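You operate a simulated robot arm through the tools that you are given. There is no shell and no other tool.

Carry out the task below with a simulated robot arm. There is one attempt and no reset: what you move stays moved.

TASK
Unplug the rack motor and turn its knob by hand till the mark points down.
Fine: rack socket switch off, unplug, open the green cover, turn, shut it, in that order; lay the plug beside the low socket box. Where these are worked on the way, their far stop is far enough and under half their travel is too little: green cover.

Only the result counts: the job must be done as asked and must still hold three seconds after the hand-in. Knocking over, shifting, dropping, spilling or breaking anything else fails it. Lids that push on must go on centred and level and be pressed home; caps that screw on are set level and turned clockwise until they are tight.

THE ROBOT
A 6-joint arm with a two-finger parallel gripper, fixed in place. Base frame: the origin is at the foot of the arm, x ahead of it, y to its left, z up. Readings come in mm, rad, newtons and seconds.
With the tool pointing down near the work surface it reaches from about 340 to 760 mm from the base axis. Its first joint turns from -1.152 to 1.152 rad. Payload 2.45 kg.
The TCP is the grasp point between the finger pads, 24 mm short of the fingertips. In the tool frame z runs along the fingers and y along their closing line. Largest opening 68 mm; finger width 17, thickness 10; the body of the gripper, 40 by 70 mm, starts 41 mm behind the TCP.
Orientation is that of the tool frame in the base frame, as a unit quaternion [x, y, z, w]. With the fingers straight down and closing along the base's y, the tool's x points along the base's -x, its y along +y and its z along -z.

THE INTERFACE
- The arm moves only by the tool play_rows. Its argument "rows" is a list that holds one entry, the list of rows, each a list of 7 numbers: the shift along the base's x, y, z in mm, then the turn, a rotation vector about the base's x, y, z in rad, then the closure, from 0 (fully open) to 1 (shut). In form: [[[tx, ty, tz, rx, ry, rz, claw], ...]]. A call has 1 to 20 rows; each row shifts and turns the commanded pose from where the row before left it. Each row takes 0.2 s and may step no farther than 50 mm and 0.15 rad from the row before; otherwise, or with a gripper value out of range, the whole call is refused. A pose out of reach is approached as far as the arm can. The call stops where the force on the tool passes 40 N (or 10 N more than at its start, if that is more) or the arm is blocked; 0.2 s more then pass. Each finger travels about 108 mm/s and halts on what it meets, pressing with about 39 N; the grip force reading is that of the motor and also rises with nothing between the fingers. The clock runs only during rows and for 0.2 s after the last one: add rows that do not move to give the fingers time. It gives the time, the measured TCP pose, the force on the tool (base axes), the opening and the grip force at its end, in the units of the frame above (readings bear some noise), with the torque about the TCP (base axes, N m) and any sound that the robot's microphone picked up.
- Cameras (640 x 400 px; columns grow to the right, rows downward): "scene" is fixed at [196.2, 424.5, 1469]; the picture's right is [-0.62, -0.79, 0.00], its down [-0.33, 0.26, -0.91] and it looks along [0.71, -0.56, -0.42] (base axes); focal length 214 px, centre (320, 200). "wrist" rides on the gripper at [84, 11, -75] in the tool frame; the picture's right is [-0.13, 0.99, 0.00], its down [-0.60, -0.08, -0.79] and it looks along [-0.79, -0.10, 0.61] (tool axes); focal length 251 px, centre (320, 200). There is no depth. A picture from a camera that has moved, and an enlarged one, comes with that camera's place and axes in the base frame and with its lens. The place of the scene camera against the robot may be out by one fixed shift of up to 25 mm in any direction.
- get_image(camera): a new picture of that camera. The clock stands still meanwhile.
- close_up(camera, box): a new picture of the part [left, top, right, bottom] of that camera's present view, enlarged. The clock stands still meanwhile.
- finish_job(): hands the job in; it is judged then, once.

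Places have to be worked out from the pictures, the camera data and where the tool is seen. Open the gripper and draw the arm clear of the work before you hand the job in, unless the task says otherwise.

The tools are called as a command line: name --argument value ..., lists and objects as JSON in quotes. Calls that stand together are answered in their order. play_rows: Moves the arm, as the interface text tells. Its arguments: {"type":"object","properties":{"rows":{"type":"array"}},"required":["rows"]} The other tools are called the same way: get_image (camera) takes a picture; close_up (camera, box) takes an enlarged picture of a part of a camera's view; finish_job () hands the job in.

At the start:

```text
t: 0.0
position: [349.6, 259.3, 1404.2]
ee_rot: [0.0, 1.0, 0.0, 0.0]
ft_force: [-0.3, -0.2, 0.4]
moment: [-0.02, -0.02, 0.01]
width: 68.0
grip_force: 0.2
```

scene: 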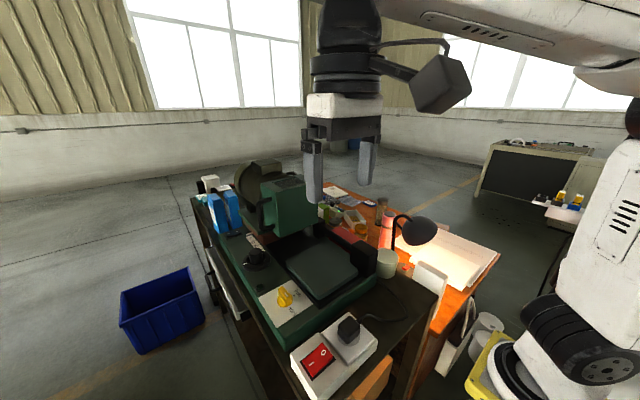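
wrist: 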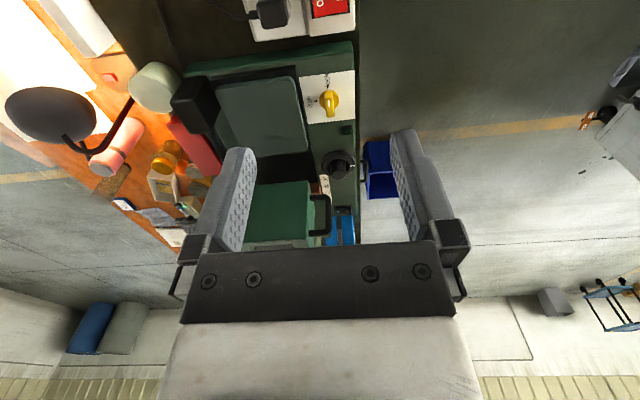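

I see a bench with a green machine, a black plug in a box with a red rocker switch, a yellow knob and a green flat cover. I'll look closer before moving.

close_up --camera "scene" --box '[190, 160, 350, 260]'

close_up --camera "scene" --box '[240, 240, 440, 400]'

close_up --camera "wrist" --box '[160, 0, 400, 150]'

close_up --camera "wrist" --box '[200, 120, 400, 260]'

```text
4.00 times, centred on (270, 210) of scene
camera zoom: at [196.2, 424.5, 1469.0], right [-0.62, -0.79, 0.0], down [-0.33, 0.26, -0.91], along [0.71, -0.56, -0.42], focal length 858 px, centre (520, 160)
```

zoom: 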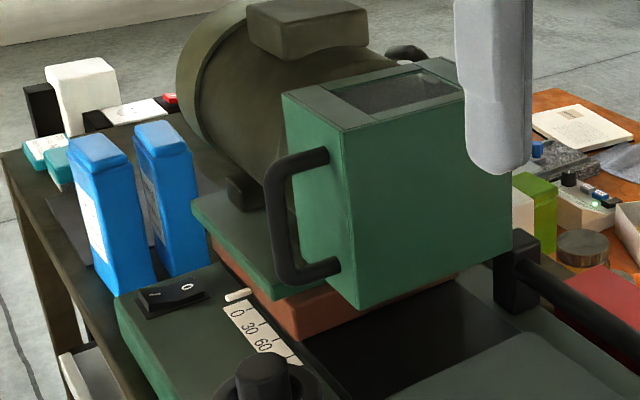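

```text
2.50 times, centred on (340, 320) of scene
camera zoom: at [196.2, 424.5, 1469.0], right [-0.62, -0.79, 0.0], down [-0.33, 0.26, -0.91], along [0.71, -0.56, -0.42], focal length 536 px, centre (270, -100)
```

zoom: 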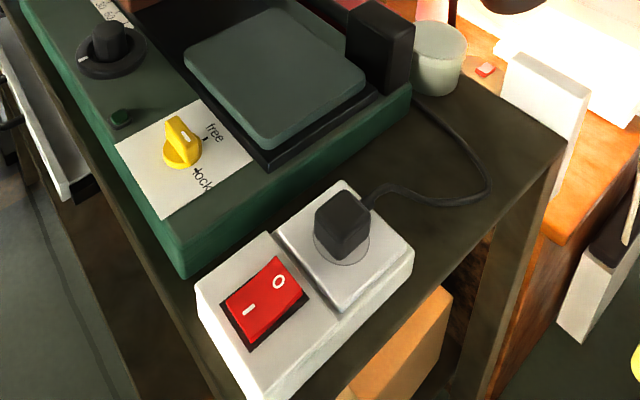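

```text
2.67 times, centred on (280, 75) of wrist
camera zoom: at [265.4, 271.3, 1478.7], right [0.13, 0.99, 0.0], down [0.6, -0.08, 0.79], along [0.79, -0.1, -0.61], focal length 670 px, centre (427, 533)
```

zoom: 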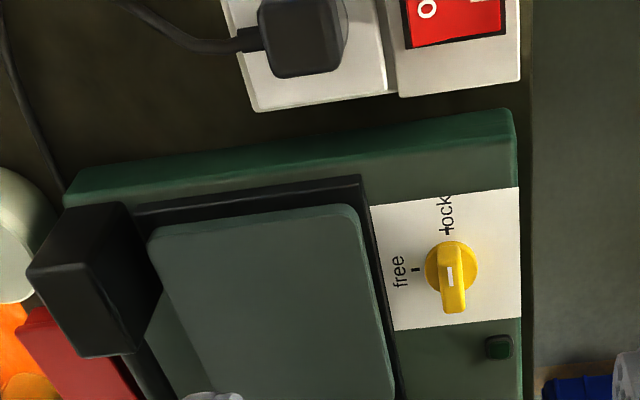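

```text
2.86 times, centred on (300, 190) of wrist
camera zoom: at [265.4, 271.3, 1478.7], right [0.13, 0.99, 0.0], down [0.6, -0.08, 0.79], along [0.79, -0.1, -0.61], focal length 718 px, centre (377, 229)
```

zoom: 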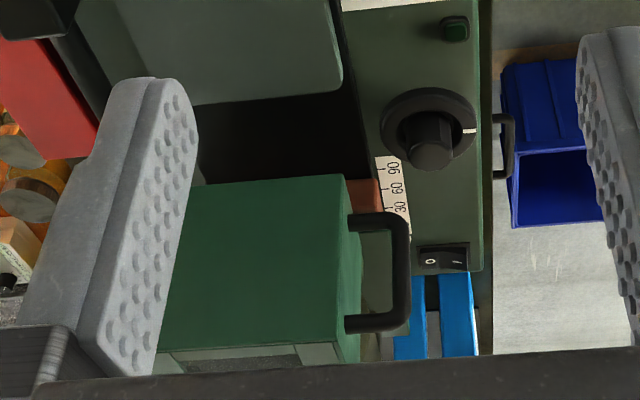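

The red switch triangulates to about (394,272,1008) and the yellow knob to about (558,253,1005). I haven't found anything that is clearly a "rack", so I'll move the wrist camera high across the workspace to survey it.

play_rows --rows '[[[0, -45, 0, 0, 0, 0, 0], [0, -45, 0, 0, 0, 0, 0], [0, -45, 0, 0, 0, 0, 0], [0, -45, 0, 0, 0, 0, 0], [0, -45, 0, 0, 0, 0, 0], [0, -35, 0, 0, 0, 0, 0]]]'

get_image --camera "wrist"

get_image --camera "scene"

```text
t: 1.4
position: [365.7, 3.1, 1409.0]
ee_rot: [0.0, 1.0, 0.0, 0.001]
ft_force: [-0.1, -0.6, 0.4]
moment: [-0.02, 0.0, 0.0]
width: 67.8
grip_force: 0.0
out of reach, approached as far as the arm can: row 4, 5
```

```text
taken
camera wrist: at [280.3, 13.6, 1484.4], right [0.13, 0.99, 0.0], down [0.6, -0.08, 0.79], along [0.79, -0.1, -0.61], focal length 251 px, centre (320, 200)
```

wrist: 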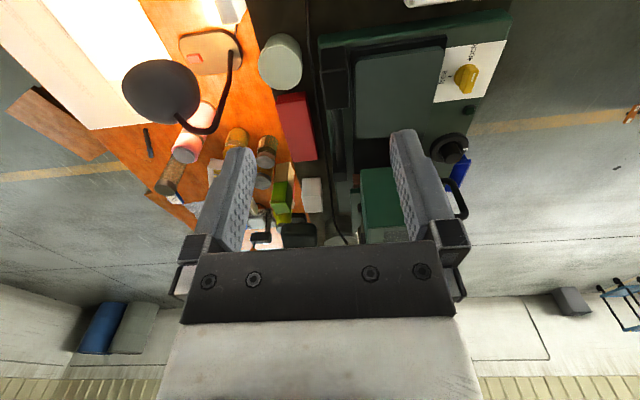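

```text
taken
```

scene: 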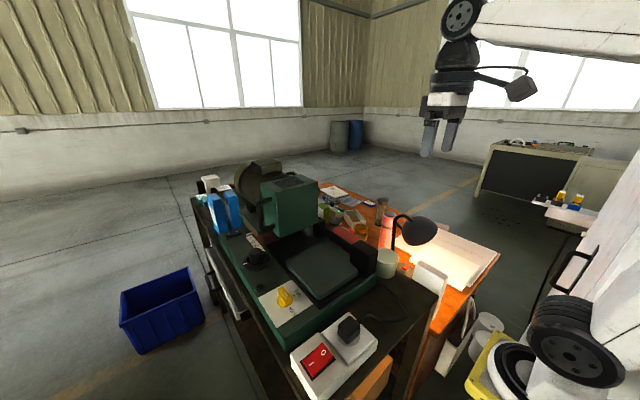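

The arm is out of the way now, so I'll take enlarged views of the machine, the desk behind it and the right-hand side.

close_up --camera "scene" --box '[180, 150, 340, 250]'

close_up --camera "scene" --box '[300, 170, 460, 270]'

close_up --camera "scene" --box '[240, 240, 400, 340]'

close_up --camera "scene" --box '[380, 270, 540, 400]'

close_up --camera "scene" --box '[190, 230, 350, 400]'

```text
4.00 times, centred on (260, 200) of scene
camera zoom: at [196.2, 424.5, 1469.0], right [-0.62, -0.79, 0.0], down [-0.33, 0.26, -0.91], along [0.71, -0.56, -0.42], focal length 858 px, centre (560, 200)
```

zoom: 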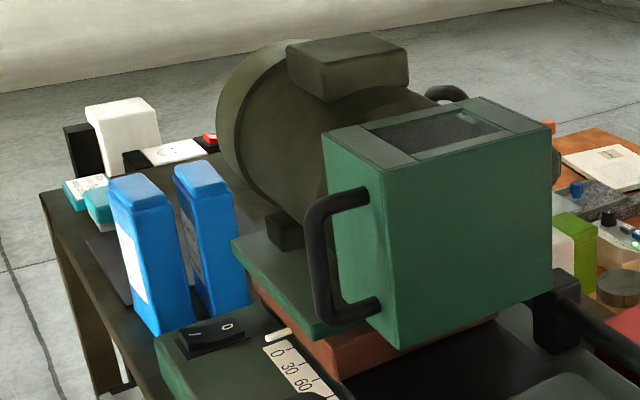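

```text
4.00 times, centred on (380, 220) of scene
camera zoom: at [196.2, 424.5, 1469.0], right [-0.62, -0.79, 0.0], down [-0.33, 0.26, -0.91], along [0.71, -0.56, -0.42], focal length 858 px, centre (80, 120)
```

zoom: 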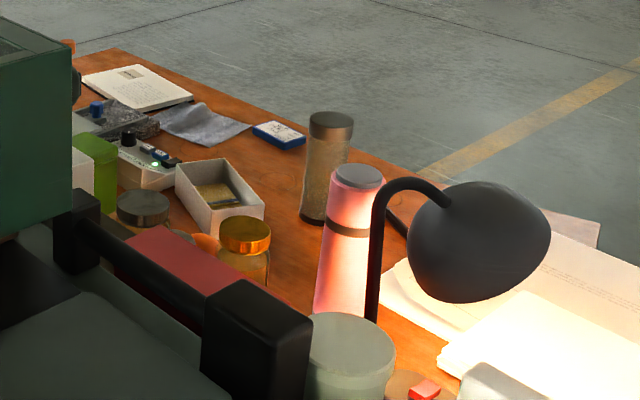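

```text
4.00 times, centred on (320, 290) of scene
camera zoom: at [196.2, 424.5, 1469.0], right [-0.62, -0.79, 0.0], down [-0.33, 0.26, -0.91], along [0.71, -0.56, -0.42], focal length 858 px, centre (320, -160)
```

zoom: 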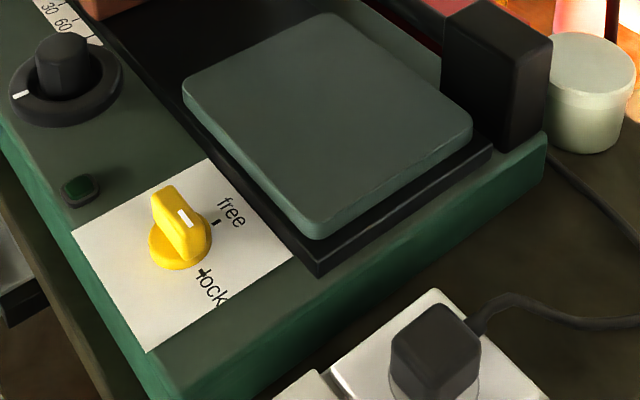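

```text
3.08 times, centred on (460, 335) of scene
camera zoom: at [196.2, 424.5, 1469.0], right [-0.62, -0.79, 0.0], down [-0.33, 0.26, -0.91], along [0.71, -0.56, -0.42], focal length 660 px, centre (-111, -215)
```

zoom: 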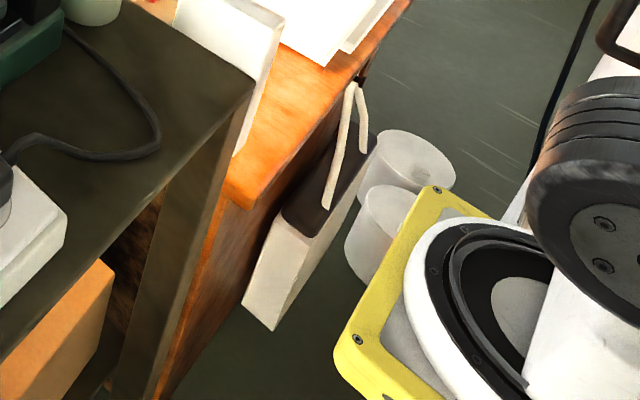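

```text
2.35 times, centred on (270, 315) of scene
camera zoom: at [196.2, 424.5, 1469.0], right [-0.62, -0.79, 0.0], down [-0.33, 0.26, -0.91], along [0.71, -0.56, -0.42], focal length 505 px, centre (438, -71)
```

zoom: 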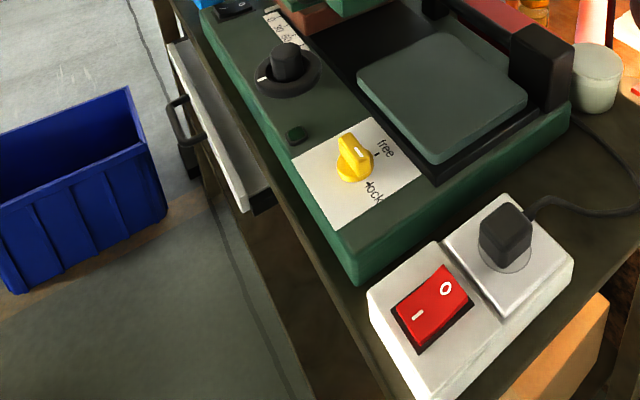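

The machine stands on a dark bench with a socket box at its near end. I'll rotate the wrist to look toward −y, in case there is another rack or socket out of the scene view.

play_rows --rows '[[[20, 0, 0, 0, 0, -0.15, 0], [20, 0, 0, 0, 0, -0.15, 0], [0, 0, 0, 0, 0, -0.15, 0], [0, 0, 0, 0, 0, -0.15, 0], [0, 0, 0, 0, 0, -0.15, 0], [0, 0, 0, 0, 0, -0.15, 0], [0, 0, 0, 0, 0, -0.15, 0], [0, 0, 0, 0, 0, -0.15, 0]]]'

get_image --camera "wrist"

```text
t: 3.2
position: [403.7, 2.5, 1408.4]
ee_rot: [0.566, 0.824, -0.001, 0.0]
ft_force: [-0.6, 0.0, 0.2]
moment: [-0.01, 0.0, 0.0]
width: 68.1
grip_force: 0.1
```

```text
taken
camera wrist: at [381.9, 85.7, 1482.9], right [0.97, 0.24, 0.0], down [0.14, -0.59, 0.79], along [0.19, -0.77, -0.61], focal length 251 px, centre (320, 200)
```

wrist: 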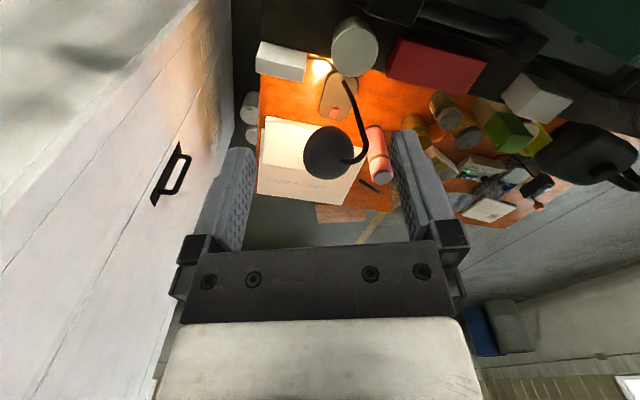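

To the −y side there is only the desk and a white cabinet panel. Next I'll turn the wrist the other way to look toward +y and the machine.

play_rows --rows '[[[0, 0, 0, 0, 0, 0.15, 0], [0, 0, 0, 0, 0, 0.15, 0], [0, 0, 0, 0, 0, 0.15, 0], [0, 0, 0, 0, 0, 0.15, 0], [0, 0, 0, 0, 0, 0.15, 0], [0, 0, 0, 0, 0, 0.15, 0], [0, 0, 0, 0, 0, 0.15, 0], [0, 0, 0, 0, 0, 0.15, 0], [0, 0, 0, 0, 0, 0.15, 0], [0, 0, 0, 0, 0, 0.15, 0], [0, 0, 0, 0, 0, 0.15, 0], [0, 0, 0, 0, 0, 0.15, 0]]]'

get_image --camera "wrist"

```text
t: 5.8
position: [402.5, 1.5, 1409.2]
ee_rot: [-0.296, 0.955, 0.001, 0.001]
ft_force: [-0.2, 0.3, 0.4]
moment: [-0.01, 0.04, -0.03]
width: 67.9
grip_force: 0.0
```

```text
taken
camera wrist: at [326.8, -35.8, 1483.1], right [-0.46, 0.89, 0.0], down [0.54, 0.28, 0.79], along [0.71, 0.36, -0.61], focal length 251 px, centre (320, 200)
```

wrist: 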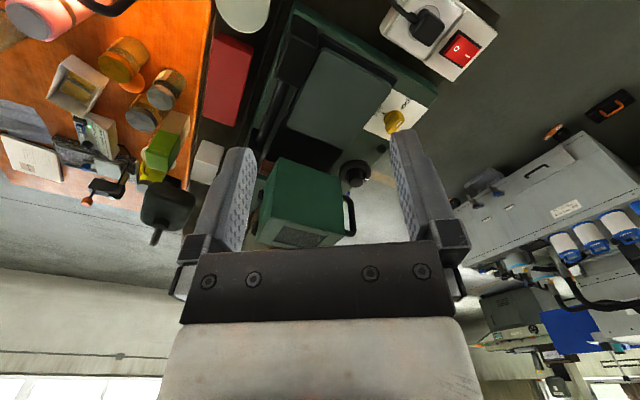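

There is a crank-like piece beside the motor and other equipment in the +y distance. I'll zoom in on these.

close_up --camera "wrist" --box '[0, 80, 240, 260]'

close_up --camera "wrist" --box '[220, 120, 420, 260]'

close_up --camera "wrist" --box '[440, 80, 640, 260]'

close_up --camera "wrist" --box '[240, 0, 500, 160]'

```text
2.22 times, centred on (120, 170) of wrist
camera zoom: at [326.8, -35.8, 1483.1], right [-0.46, 0.89, 0.0], down [0.54, 0.28, 0.79], along [0.71, 0.36, -0.61], focal length 559 px, centre (764, 267)
```

zoom: 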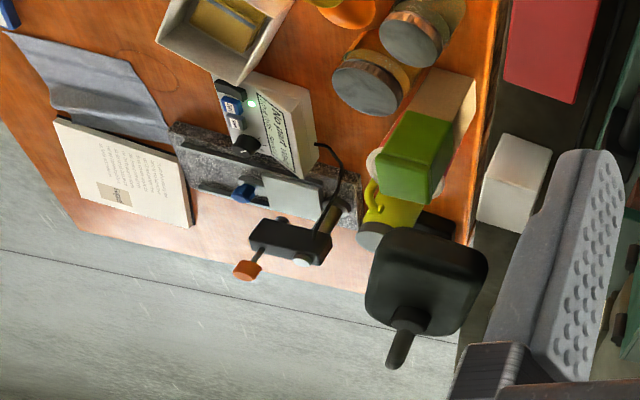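

```text
2.86 times, centred on (320, 190) of wrist
camera zoom: at [326.8, -35.8, 1483.1], right [-0.46, 0.89, 0.0], down [0.54, 0.28, 0.79], along [0.71, 0.36, -0.61], focal length 718 px, centre (320, 229)
```

zoom: 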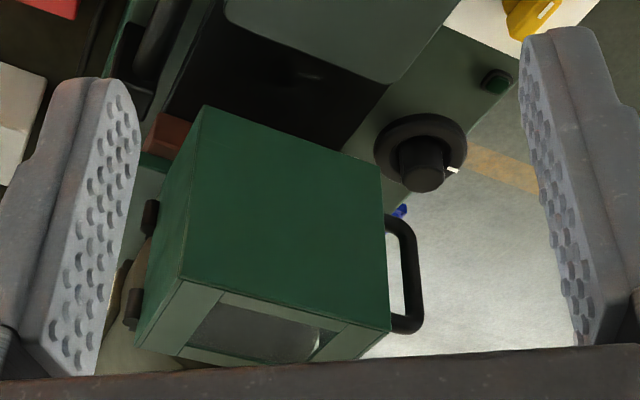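

```text
2.22 times, centred on (540, 170) of wrist
camera zoom: at [326.8, -35.8, 1483.1], right [-0.46, 0.89, 0.0], down [0.54, 0.28, 0.79], along [0.71, 0.36, -0.61], focal length 559 px, centre (-169, 267)
```

zoom: 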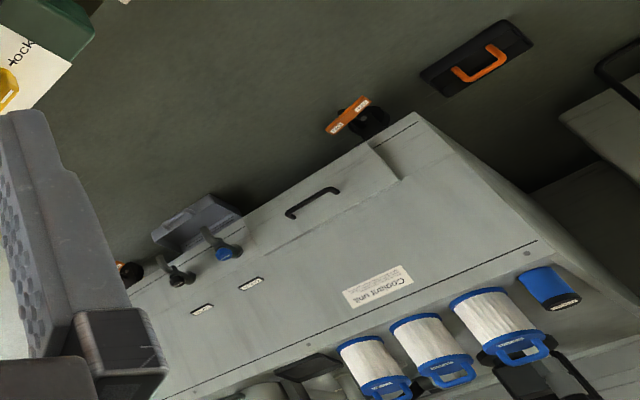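

```text
2.46 times, centred on (370, 80) of wrist
camera zoom: at [326.8, -35.8, 1483.1], right [-0.46, 0.89, 0.0], down [0.54, 0.28, 0.79], along [0.71, 0.36, -0.61], focal length 619 px, centre (197, 495)
```

zoom: 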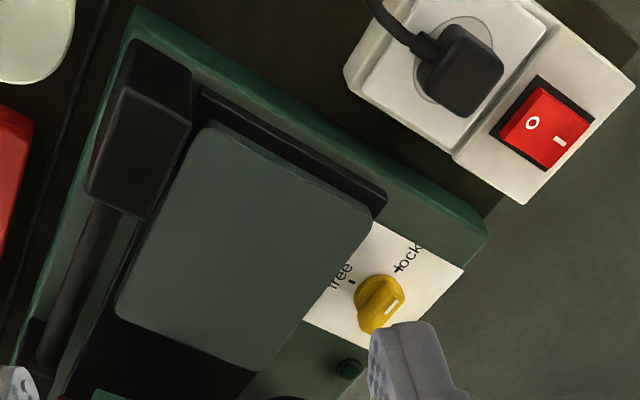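

A coolant unit and other machinery are off to +y. I'll move the arm to the left side and look that way for a rack and a second socket.

play_rows --rows '[[[0, 45, 0, 0, 0, 0.15, 0], [0, 45, 0, 0, 0, 0.15, 0], [0, 45, 0, 0, 0, 0.15, 0], [0, 45, 0, 0, 0, 0.15, 0], [0, 45, 0, 0, 0, 0.15, 0], [0, 45, 0, 0, 0, 0.15, 0], [0, 0, 0, 0, 0, 0, 0]]]'

get_image --camera "wrist"

get_image --camera "scene"

```text
t: 7.4
position: [402.9, 272.3, 1407.9]
ee_rot: [-0.682, 0.731, 0.001, -0.001]
ft_force: [-0.6, 1.0, -0.1]
moment: [0.01, 0.02, 0.0]
width: 68.1
grip_force: 0.0
```

```text
taken
camera wrist: at [385.7, 190.4, 1482.9], right [-0.98, 0.2, 0.0], down [0.12, 0.6, 0.79], along [0.16, 0.78, -0.61], focal length 251 px, centre (320, 200)
```

wrist: 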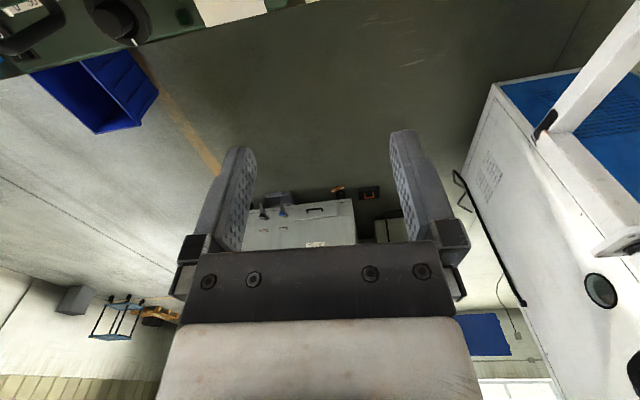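

```text
taken
```

scene: 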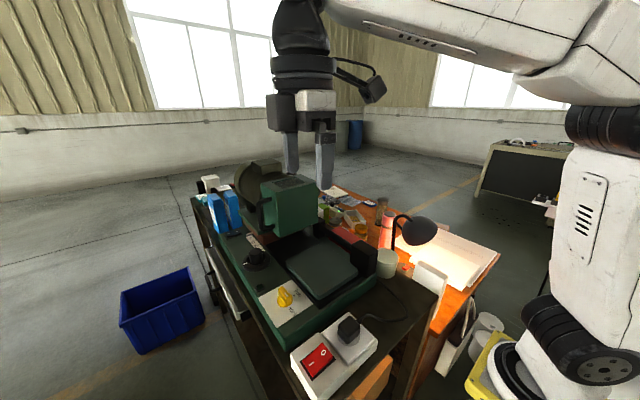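

Only the bench in front is in reach, and the dark motor with the hinged green cover (handle near (703,233,1176)) looks like the rack motor. I'll turn back to face it and get closer views.

play_rows --rows '[[[0, -20, -20, 0, 0, -0.15, 0], [0, -20, -20, 0, 0, -0.15, 0], [0, -20, -20, 0, 0, -0.15, 0], [0, -20, -20, 0, 0, -0.15, 0], [0, -20, -20, 0, 0, -0.15, 0], [0, 0, -20, 0, 0, -0.15, 0], [0, 0, 0, 0, 0, -0.15, 0], [0, 0, 0, 0, 0, -0.15, 0], [0, 0, 0, 0, 0, -0.15, 0], [0, 0, 0, 0, 0, -0.15, 0]]]'

get_image --camera "wrist"

close_up --camera "wrist" --box '[200, 0, 440, 150]'

close_up --camera "wrist" --box '[200, 120, 400, 245]'

```text
t: 9.6
position: [402.2, 172.4, 1288.3]
ee_rot: [0.001, 1.0, 0.0, 0.001]
ft_force: [0.0, -0.9, 0.0]
moment: [0.0, 0.05, 0.01]
width: 68.2
grip_force: 0.0
```

```text
taken
camera wrist: at [317.8, 183.8, 1363.1], right [0.13, 0.99, 0.0], down [0.6, -0.08, 0.79], along [0.79, -0.1, -0.61], focal length 251 px, centre (320, 200)
```

wrist: 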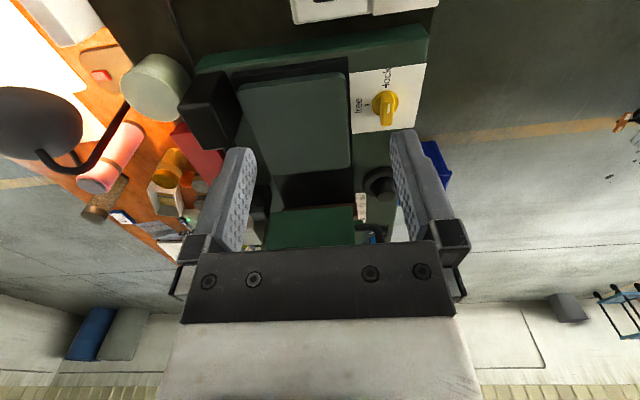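

```text
2.67 times, centred on (320, 75) of wrist
camera zoom: at [317.8, 183.8, 1363.1], right [0.13, 0.99, 0.0], down [0.6, -0.08, 0.79], along [0.79, -0.1, -0.61], focal length 670 px, centre (320, 533)
```

zoom: 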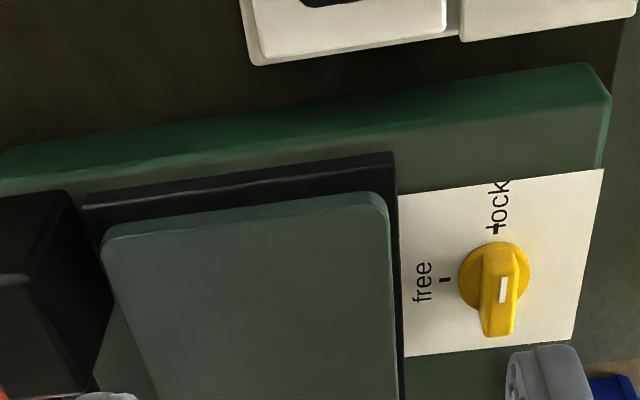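

```text
3.20 times, centred on (300, 182) of wrist
camera zoom: at [317.8, 183.8, 1363.1], right [0.13, 0.99, 0.0], down [0.6, -0.08, 0.79], along [0.79, -0.1, -0.61], focal length 805 px, centre (384, 256)
```

zoom: 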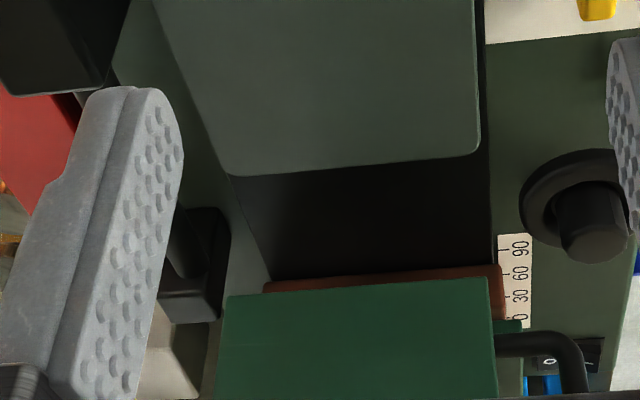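

The cover hides the motor front from here. I'll move to the left side of the bench and look diagonally back at the cover and motor.

play_rows --rows '[[[15, 40, 0, 0, 0, -0.14, 0], [20, 45, 0, 0, 0, -0.14, 0], [20, 45, 0, 0, 0, -0.14, 0], [20, 45, 0, 0, 0, -0.14, 0], [20, 45, 0, 0, 0, -0.14, 0], [0, 0, 0, 0, 0, 0, 0]]]'

get_image --camera "wrist"

close_up --camera "wrist" --box '[220, 100, 420, 245]'

```text
t: 11.0
position: [496.9, 394.1, 1287.8]
ee_rot: [0.344, 0.939, 0.0, 0.001]
ft_force: [-0.9, 0.1, -0.1]
moment: [0.05, -0.01, 0.0]
width: 68.1
grip_force: 0.0
```

```text
taken
camera wrist: at [439.5, 455.5, 1363.1], right [0.74, 0.67, 0.0], down [0.41, -0.45, 0.79], along [0.54, -0.59, -0.61], focal length 251 px, centre (320, 200)
```

wrist: 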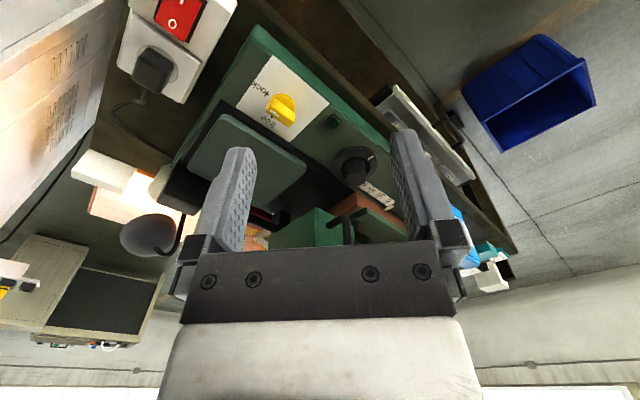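

```text
2.76 times, centred on (320, 172) of wrist
camera zoom: at [439.5, 455.5, 1363.1], right [0.74, 0.67, 0.0], down [0.41, -0.45, 0.79], along [0.54, -0.59, -0.61], focal length 694 px, centre (320, 276)
```

zoom: 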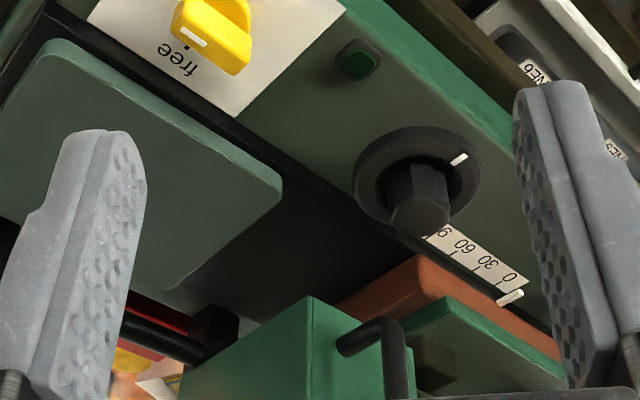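

I can see the dial, scale and part of the cover. I'll tilt the wrist so the camera looks closer to horizontal at the cover and motor.

play_rows --rows '[[[0, 0, 0, -0.1, -0.09, 0, 0], [0, 0, 0, -0.1, -0.09, 0, 0], [0, 0, 0, -0.1, -0.09, 0, 0], [0, 0, 0, -0.1, -0.09, 0, 0], [0, 0, 0, 0, 0, 0, 0]]]'

get_image --camera "wrist"

close_up --camera "wrist" --box '[220, 100, 420, 245]'

```text
t: 12.2
position: [497.4, 391.3, 1287.9]
ee_rot: [0.33, 0.905, -0.125, 0.238]
ft_force: [-0.3, 0.9, -0.3]
moment: [0.02, 0.01, 0.0]
width: 68.0
grip_force: 0.1
```

```text
taken
camera wrist: at [421.9, 475.0, 1308.9], right [0.74, 0.67, 0.0], down [0.08, -0.08, 0.99], along [0.67, -0.73, -0.11], focal length 251 px, centre (320, 200)
```

wrist: 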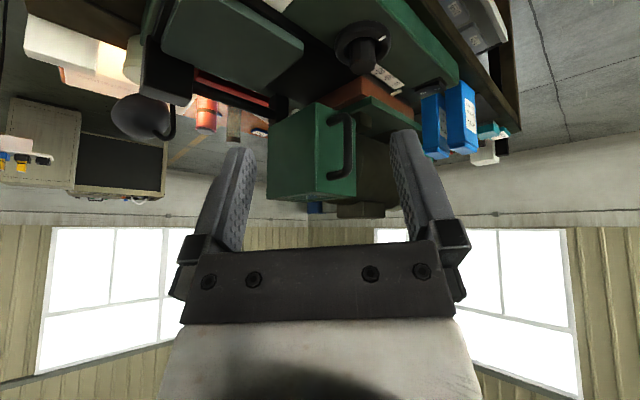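

```text
2.76 times, centred on (320, 172) of wrist
camera zoom: at [421.9, 475.0, 1308.9], right [0.74, 0.67, 0.0], down [0.08, -0.08, 0.99], along [0.67, -0.73, -0.11], focal length 694 px, centre (320, 276)
```

zoom: 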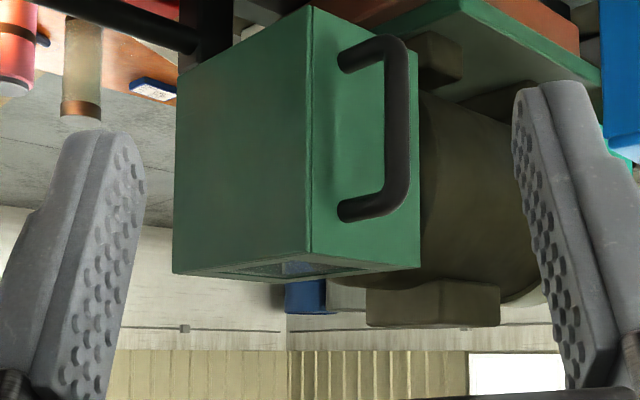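

The green cover is a box hinged on its −y side with a vertical handle on the +y face, and the motor sits behind it. Next I'll map the socket box by turning back and tilting the camera downward over it.

play_rows --rows '[[[0, 0, 0, 0.1, 0.09, 0, 0], [0, 0, 0, 0.1, 0.09, 0, 0], [0, 0, 0, 0.1, 0.09, 0, 0], [0, 0, 0, 0.1, 0.09, 0, 0], [-15, -40, 0, 0, 0, 0.14, 0], [-15, -40, 0, 0, 0, 0.14, 0], [-15, -40, 0, 0, 0, 0.14, 0], [-15, -40, 0, 0, 0, 0.14, 0], [-10, -20, 0, 0, 0, 0.14, 0], [0, 0, 10, 0.02, 0.14, 0, 0], [0, 0, 10, 0.02, 0.14, 0, 0], [0, 0, 0, 0.02, 0.14, 0, 0], [0, 0, 0, 0, 0, 0, 0]]]'

get_image --camera "wrist"

close_up --camera "wrist" --box '[200, 0, 440, 150]'

```text
t: 15.0
position: [427.4, 212.4, 1309.4]
ee_rot: [0.0, 0.978, 0.03, -0.208]
ft_force: [0.2, 0.0, -0.1]
moment: [0.05, 0.01, 0.0]
width: 67.9
grip_force: 0.1
```

```text
taken
camera wrist: at [381.2, 217.9, 1412.0], right [0.13, 0.99, 0.01], down [0.87, -0.12, 0.47], along [0.47, -0.06, -0.88], focal length 251 px, centre (320, 200)
```

wrist: 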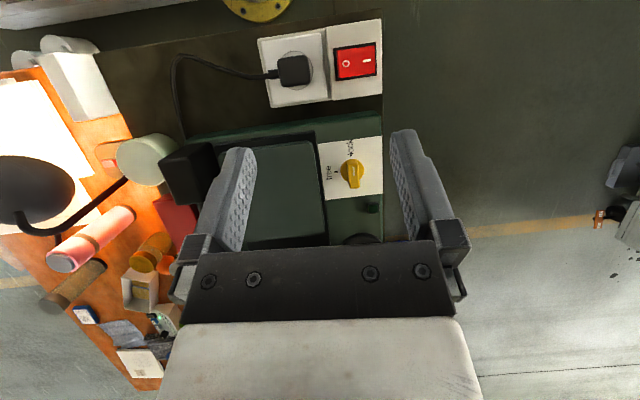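

```text
2.67 times, centred on (320, 75) of wrist
camera zoom: at [381.2, 217.9, 1412.0], right [0.13, 0.99, 0.01], down [0.87, -0.12, 0.47], along [0.47, -0.06, -0.88], focal length 670 px, centre (320, 533)
```

zoom: 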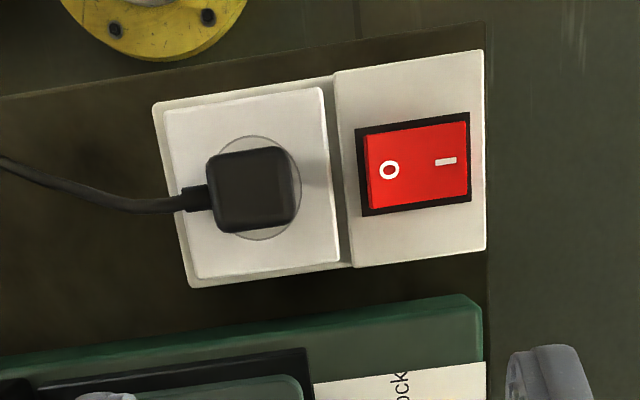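

The socket box spans about x 339–432, y 134–308 with its top near z 1008. The rocker is at about (385,271) with its O end toward −y, and the plug top is at about (384,186,1031). I'll turn the wrist +90° and look from the −y side to get the bench height and plug shape.

play_rows --rows '[[[0, 0, 0, -0.02, -0.14, 0, 0], [0, 0, 0, -0.02, -0.14, 0, 0], [0, 0, 0, -0.02, -0.14, 0, 0], [-4, -18, -10, 0, 0, 0.1428, 0], [-4, -18, -10, 0, 0, 0.1428, 0], [-4, -18, -10, 0, 0, 0.1428, 0], [-4, -18, -10, 0, 0, 0.1428, 0], [-4, -18, -10, 0, 0, 0.1428, 0], [-4, -18, -10, 0, 0, 0.1428, 0], [-4, -18, -10, 0, 0, 0.1428, 0], [-4, -18, -10, 0, 0, 0.1428, 0], [-4, -18, -10, 0, 0, 0.1428, 0], [-4, -18, -10, 0, 0, 0.1428, 0], [0, 0, 0, 0, 0, 0.1428, 0], [0, 0, 0, 0, 0, 0, 0]]]'

get_image --camera "wrist"

close_up --camera "wrist" --box '[220, 20, 420, 145]'

```text
t: 18.2
position: [386.6, 32.2, 1207.9]
ee_rot: [-0.707, 0.707, 0.0, 0.0]
ft_force: [0.1, 0.4, -0.1]
moment: [0.01, 0.01, 0.01]
width: 68.0
grip_force: 0.2
```

```text
taken
camera wrist: at [376.4, -51.5, 1283.1], right [-0.99, 0.13, 0.0], down [0.08, 0.6, 0.79], along [0.1, 0.79, -0.61], focal length 251 px, centre (320, 200)
```

wrist: 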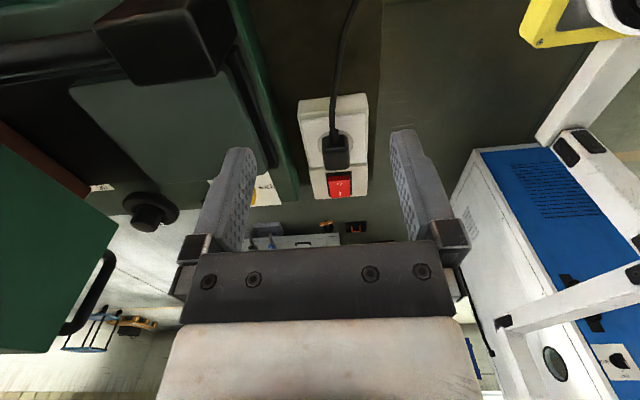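

```text
3.20 times, centred on (320, 82) of wrist
camera zoom: at [376.4, -51.5, 1283.1], right [-0.99, 0.13, 0.0], down [0.08, 0.6, 0.79], along [0.1, 0.79, -0.61], focal length 805 px, centre (320, 576)
```

zoom: 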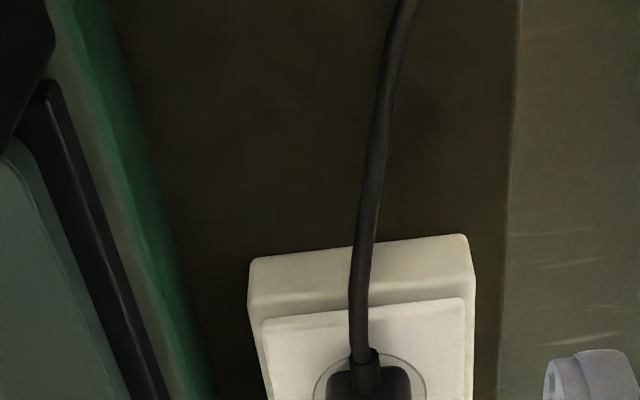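

The bench surface is at about z 961 and the box top at about 1005. The rocker's O end sits near (385,253), so I'll close the fingers, move over it and lower toward it.

play_rows --rows '[[[0, 44, -10, 0, 0, 0, 1], [0, 44, -10, 0, 0, 0, 1], [0, 44, -10, 0, 0, 0, 1], [0, 44, -10, 0, 0, 0, 1], [0, 44, -10, 0, 0, 0, 1], [0, 0, -40, 0, 0, 0, 1], [0, 0, -38, 0, 0, 0, 1], [0, 0, 0, 0, 0, 0, 1]]]'

get_image --camera "wrist"

get_image --camera "scene"

```text
t: 20.0
position: [386.9, 252.7, 1081.2]
ee_rot: [-0.707, 0.707, 0.0, 0.0]
ft_force: [-0.3, 1.1, -0.7]
moment: [0.0, 0.0, -0.02]
width: 0.1
grip_force: 23.4
```

```text
taken
camera wrist: at [376.5, 169.0, 1155.3], right [-0.99, 0.13, 0.0], down [0.08, 0.6, 0.79], along [0.1, 0.79, -0.61], focal length 251 px, centre (320, 200)
```

wrist: 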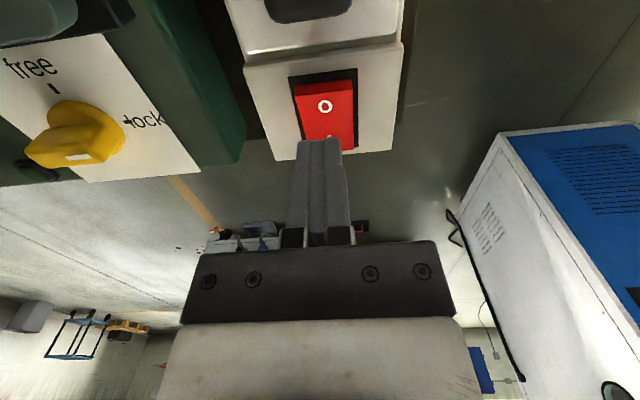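

```text
taken
```

scene: 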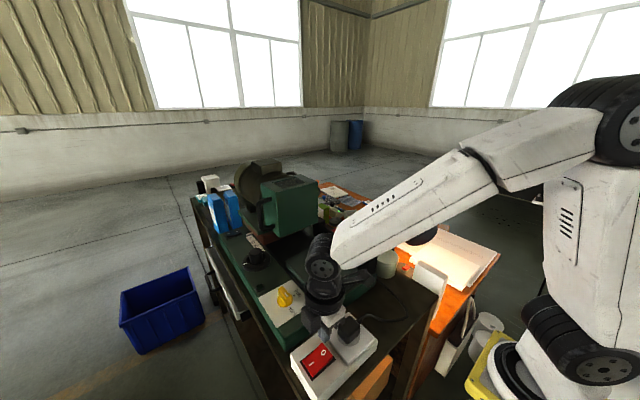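

The closed fingertips line up with the O end of the rocker. I'll descend in small steps to press it.

play_rows --rows '[[[-2, 0, -15, 0, 0, 0, 1], [0, 0, -15, 0, 0, 0, 1], [0, 0, -8, 0, 0, 0, 1], [0, 0, -3, 0, 0, 0, 1], [0, 0, -3, 0, 0, 0, 1], [0, 0, -3, 0, 0, 0, 1]]]'

```text
t: 21.3
position: [386.4, 253.7, 1037.8]
ee_rot: [-0.707, 0.707, 0.001, 0.001]
ft_force: [-3.5, -3.6, 9.4]
moment: [0.01, 0.12, 0.04]
width: 0.2
grip_force: 23.2
heard: click
stopped in row 6: the force on the tool passed its limit at 48 N (the readings are from after the stop); the commanded pose is now the measured one
```

A click was heard at fingertip z of about 1014. I'll raise and check the rocker.

play_rows --rows '[[[0, 0, 20, 0, 0, 0, 1], [0, 0, 30, 0, 0, 0, 1], [0, 0, 30, 0, 0, 0, 1], [0, -40, 10, 0, 0, 0, 1], [0, -40, 0, 0, 0, 0, 1], [0, 0, 0, 0, 0, 0, 1]]]'

get_image --camera "wrist"

close_up --camera "wrist" --box '[240, 20, 440, 145]'

close_up --camera "scene" --box '[280, 300, 400, 400]'

```text
t: 22.7
position: [385.7, 171.4, 1128.8]
ee_rot: [-0.707, 0.708, 0.0, 0.001]
ft_force: [-0.7, 0.6, 0.2]
moment: [-0.04, -0.02, 0.05]
width: 0.2
grip_force: 23.5
```

```text
taken
camera wrist: at [374.2, 88.5, 1203.2], right [-0.99, 0.13, 0.0], down [0.08, 0.6, 0.8], along [0.1, 0.79, -0.61], focal length 251 px, centre (320, 200)
```

wrist: 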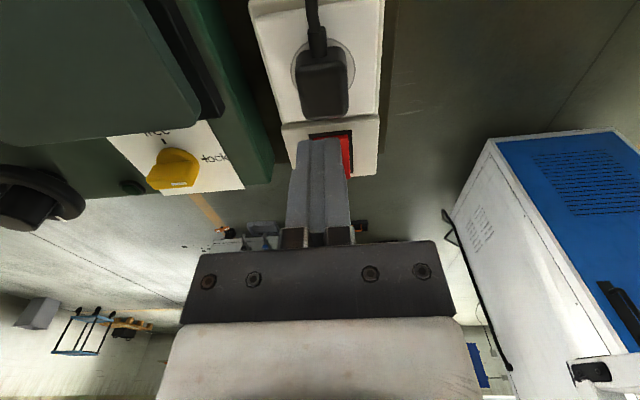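

```text
3.20 times, centred on (340, 82) of wrist
camera zoom: at [374.2, 88.5, 1203.2], right [-0.99, 0.13, 0.0], down [0.08, 0.6, 0.8], along [0.1, 0.79, -0.61], focal length 805 px, centre (256, 576)
```

zoom: 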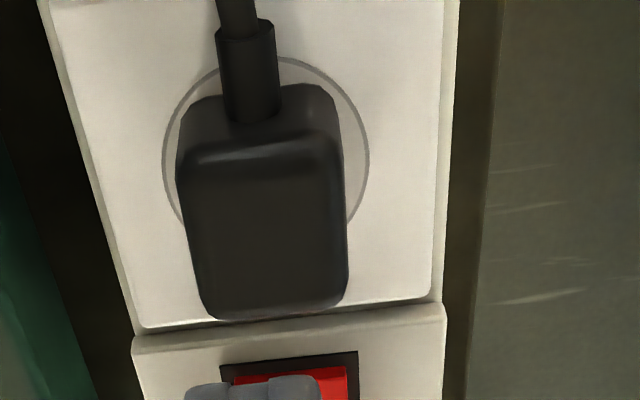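

```text
4.00 times, centred on (340, 350) of scene
camera zoom: at [196.2, 424.4, 1469.0], right [-0.62, -0.79, 0.0], down [-0.33, 0.26, -0.91], along [0.71, -0.56, -0.42], focal length 858 px, centre (240, -400)
```

zoom: 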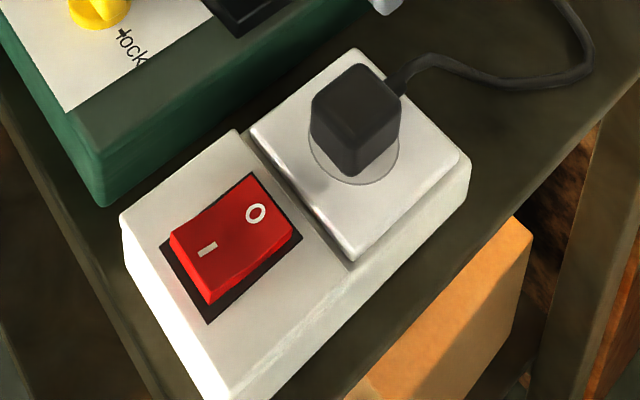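

The rocker is now tilted with O pressed, so the switch is off. The plug is about 35×38 mm, centred near (384,186) with its top at 1031. I'll open the fingers, center over it and lower to grip depth.

play_rows --rows '[[[-1.7, 14.6, 0, 0, 0, 0, 0], [0, 0, 0, 0, 0, 0, 0], [0, 0, 0, 0, 0, 0, 0], [0, 0, -40, 0, 0, 0, 0], [0, 0, -30, 0, 0, 0, 0], [0, 0, -12, 0, 0, 0, 0], [0, 0, -6, 0, 0, 0, 0], [0, 0, -6, 0, 0, 0, 0], [0, 0, 0, 0, 0, 0, 0]]]'

get_image --camera "wrist"

close_up --camera "scene" --box '[280, 260, 440, 400]'

```text
t: 24.7
position: [384.9, 187.9, 1033.7]
ee_rot: [-0.707, 0.707, 0.0, 0.002]
ft_force: [0.9, 0.2, 0.6]
moment: [0.04, -0.01, 0.01]
width: 68.0
grip_force: 0.2
```

```text
taken
camera wrist: at [372.8, 103.6, 1108.1], right [-0.99, 0.13, 0.0], down [0.08, 0.6, 0.8], along [0.1, 0.79, -0.61], focal length 251 px, centre (320, 200)
```

wrist: 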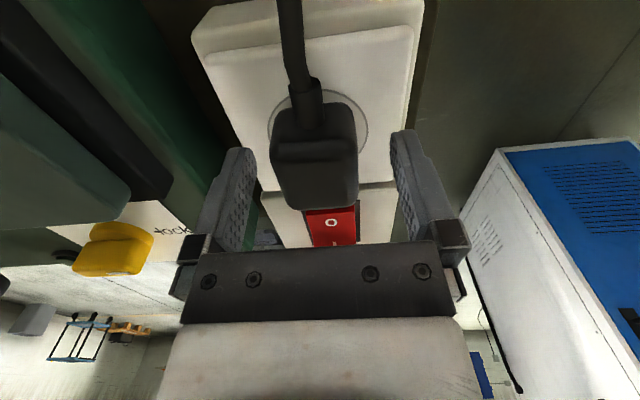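

```text
2.86 times, centred on (360, 330) of scene
camera zoom: at [196.2, 424.5, 1469.0], right [-0.62, -0.79, 0.0], down [-0.33, 0.26, -0.91], along [0.71, -0.56, -0.42], focal length 613 px, centre (206, -171)
```

zoom: 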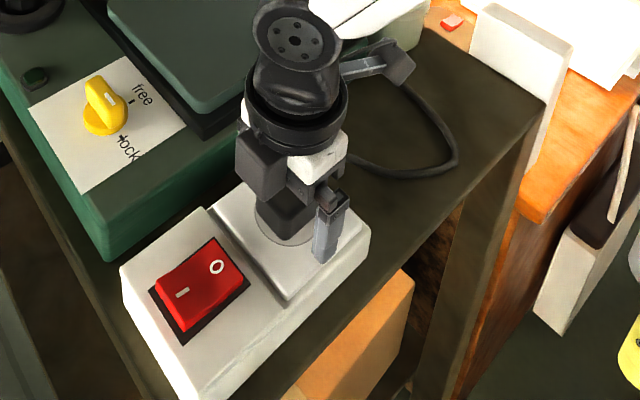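

The plug sits centred between the open fingers with fingertips about 5 mm above the socket plate. I'll close the gripper on it.

play_rows --rows '[[[0, 0, 0, 0, 0, 0, 1], [0, 0, 0, 0, 0, 0, 1], [0, 0, 0, 0, 0, 0, 1], [0, 0, 0, 0, 0, 0, 1]]]'

```text
t: 25.7
position: [384.9, 187.3, 1034.3]
ee_rot: [0.708, -0.706, -0.001, -0.002]
ft_force: [-0.1, 0.1, 0.0]
moment: [0.02, 0.02, 0.0]
width: 35.4
grip_force: 39.3
heard: snap
```

The grip holds at 35.4 mm width, matching the plug. I heard a "snap", so I'll check the view before pulling.

get_image --camera "wrist"

close_up --camera "scene" --box '[280, 260, 440, 400]'

get_image --camera "scene"

```text
taken
camera wrist: at [372.8, 103.6, 1108.3], right [-0.99, 0.13, 0.0], down [0.08, 0.6, 0.8], along [0.1, 0.79, -0.61], focal length 251 px, centre (320, 200)
```

wrist: 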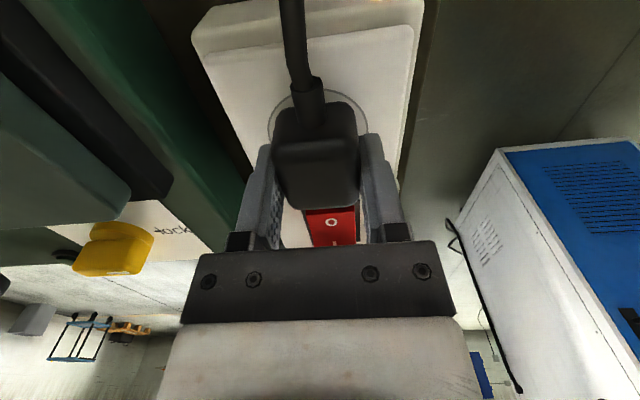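

```text
2.86 times, centred on (360, 330) of scene
camera zoom: at [196.2, 424.5, 1469.0], right [-0.62, -0.79, 0.0], down [-0.33, 0.26, -0.91], along [0.71, -0.56, -0.42], focal length 613 px, centre (206, -171)
```

zoom: 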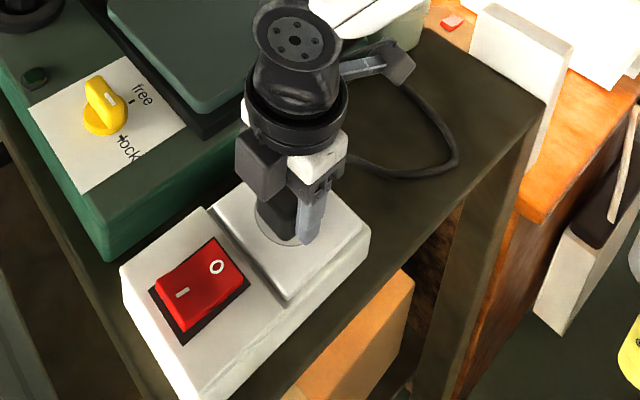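

```text
taken
```

scene: 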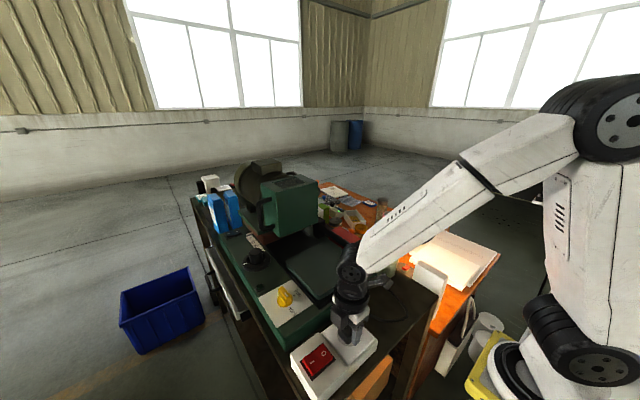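

Nothing has changed, so the snap was likely the fingers seating on the plug. I'll pull straight up.

play_rows --rows '[[[0, 0, 4, 0, 0, 0, 1], [0, 0, 4, 0, 0, 0, 1], [0, 0, 4, 0, 0, 0, 1], [0, 0, 4, 0, 0, 0, 1], [0, 0, 4, 0, 0, 0, 1], [0, 0, 4, 0, 0, 0, 1], [0, 0, 8, 0, 0, 0, 1], [0, 0, 8, 0, 0, 0, 1]]]'

get_image --camera "wrist"

close_up --camera "scene" --box '[280, 260, 440, 400]'

```text
t: 27.5
position: [384.2, 187.2, 1074.4]
ee_rot: [-0.707, 0.707, 0.002, 0.002]
ft_force: [0.0, -0.5, -0.4]
moment: [0.05, 0.01, -0.01]
width: 35.5
grip_force: 38.7
```

```text
taken
camera wrist: at [372.8, 104.0, 1149.0], right [-0.99, 0.13, 0.0], down [0.08, 0.6, 0.8], along [0.1, 0.79, -0.61], focal length 251 px, centre (320, 200)
```

wrist: 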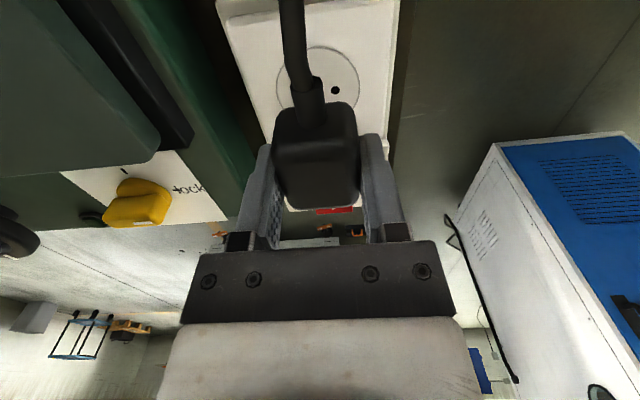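

```text
2.86 times, centred on (360, 330) of scene
camera zoom: at [196.2, 424.5, 1469.0], right [-0.62, -0.79, 0.0], down [-0.33, 0.26, -0.91], along [0.71, -0.56, -0.42], focal length 613 px, centre (206, -171)
```

zoom: 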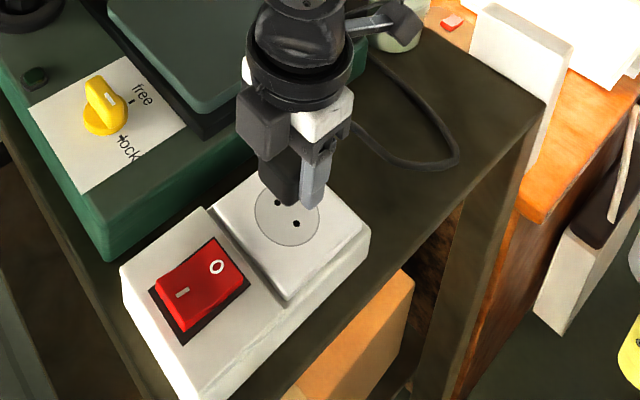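

The plug is out and the socket holes are visible. I'll lift a bit more, carry it to y≈80 beside the box, and tilt it about 45° so it lies down with the cord side up.

play_rows --rows '[[[0, 0, 20, 0, 0, 0, 1], [0, -36, 0, 0, 0, 0, 1], [0, -36, 0, 0, 0, 0, 1], [0, -35, 0, 0, 0, 0, 1], [0, 0, 0, -0.131, 0, 0, 1], [0, 0, 0, -0.131, 0, 0, 1], [0, 0, 0, -0.131, 0, 0, 1], [0, 0, 0, -0.131, 0, 0, 1], [0, 0, 0, -0.131, 0, 0, 1], [0, 0, 0, -0.131, 0, 0, 1], [0, 0, 0, 0, 0, 0, 1]]]'

get_image --camera "wrist"

get_image --camera "scene"

close_up --camera "scene" --box '[280, 240, 440, 400]'

```text
t: 29.9
position: [383.5, 81.2, 1094.8]
ee_rot: [-0.653, 0.654, -0.271, -0.27]
ft_force: [0.5, 1.0, -0.7]
moment: [0.01, 0.02, -0.01]
width: 35.3
grip_force: 38.9
```

```text
taken
camera wrist: at [373.1, 74.8, 1206.5], right [-0.99, 0.09, -0.09], down [0.08, 0.99, 0.14], along [0.1, 0.13, -0.99], focal length 251 px, centre (320, 200)
```

wrist: 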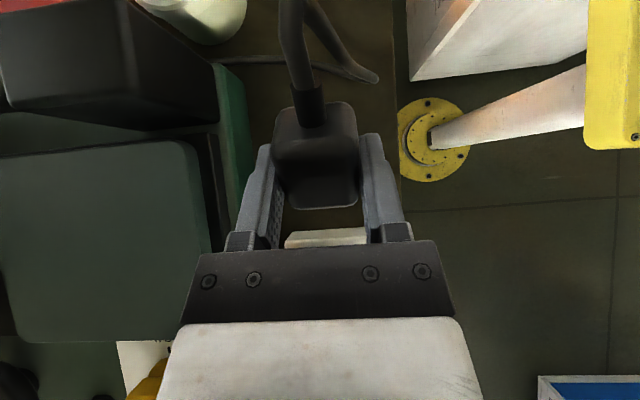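

```text
taken
```

scene: 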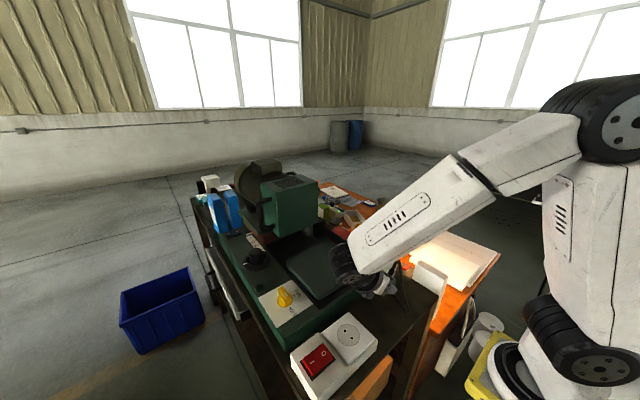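

```text
2.50 times, centred on (360, 320) of scene
camera zoom: at [196.2, 424.5, 1469.0], right [-0.62, -0.79, 0.0], down [-0.33, 0.26, -0.91], along [0.71, -0.56, -0.42], focal length 536 px, centre (220, -100)
```

zoom: 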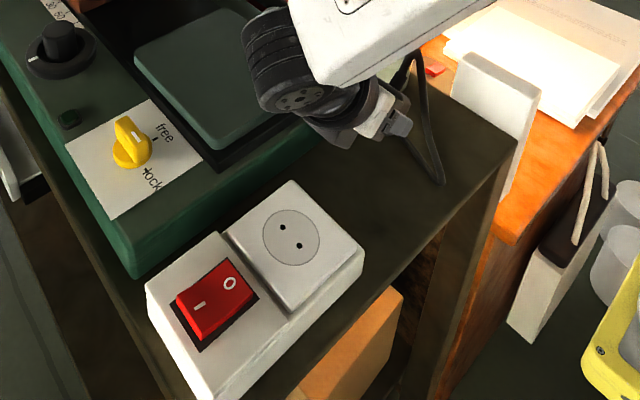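

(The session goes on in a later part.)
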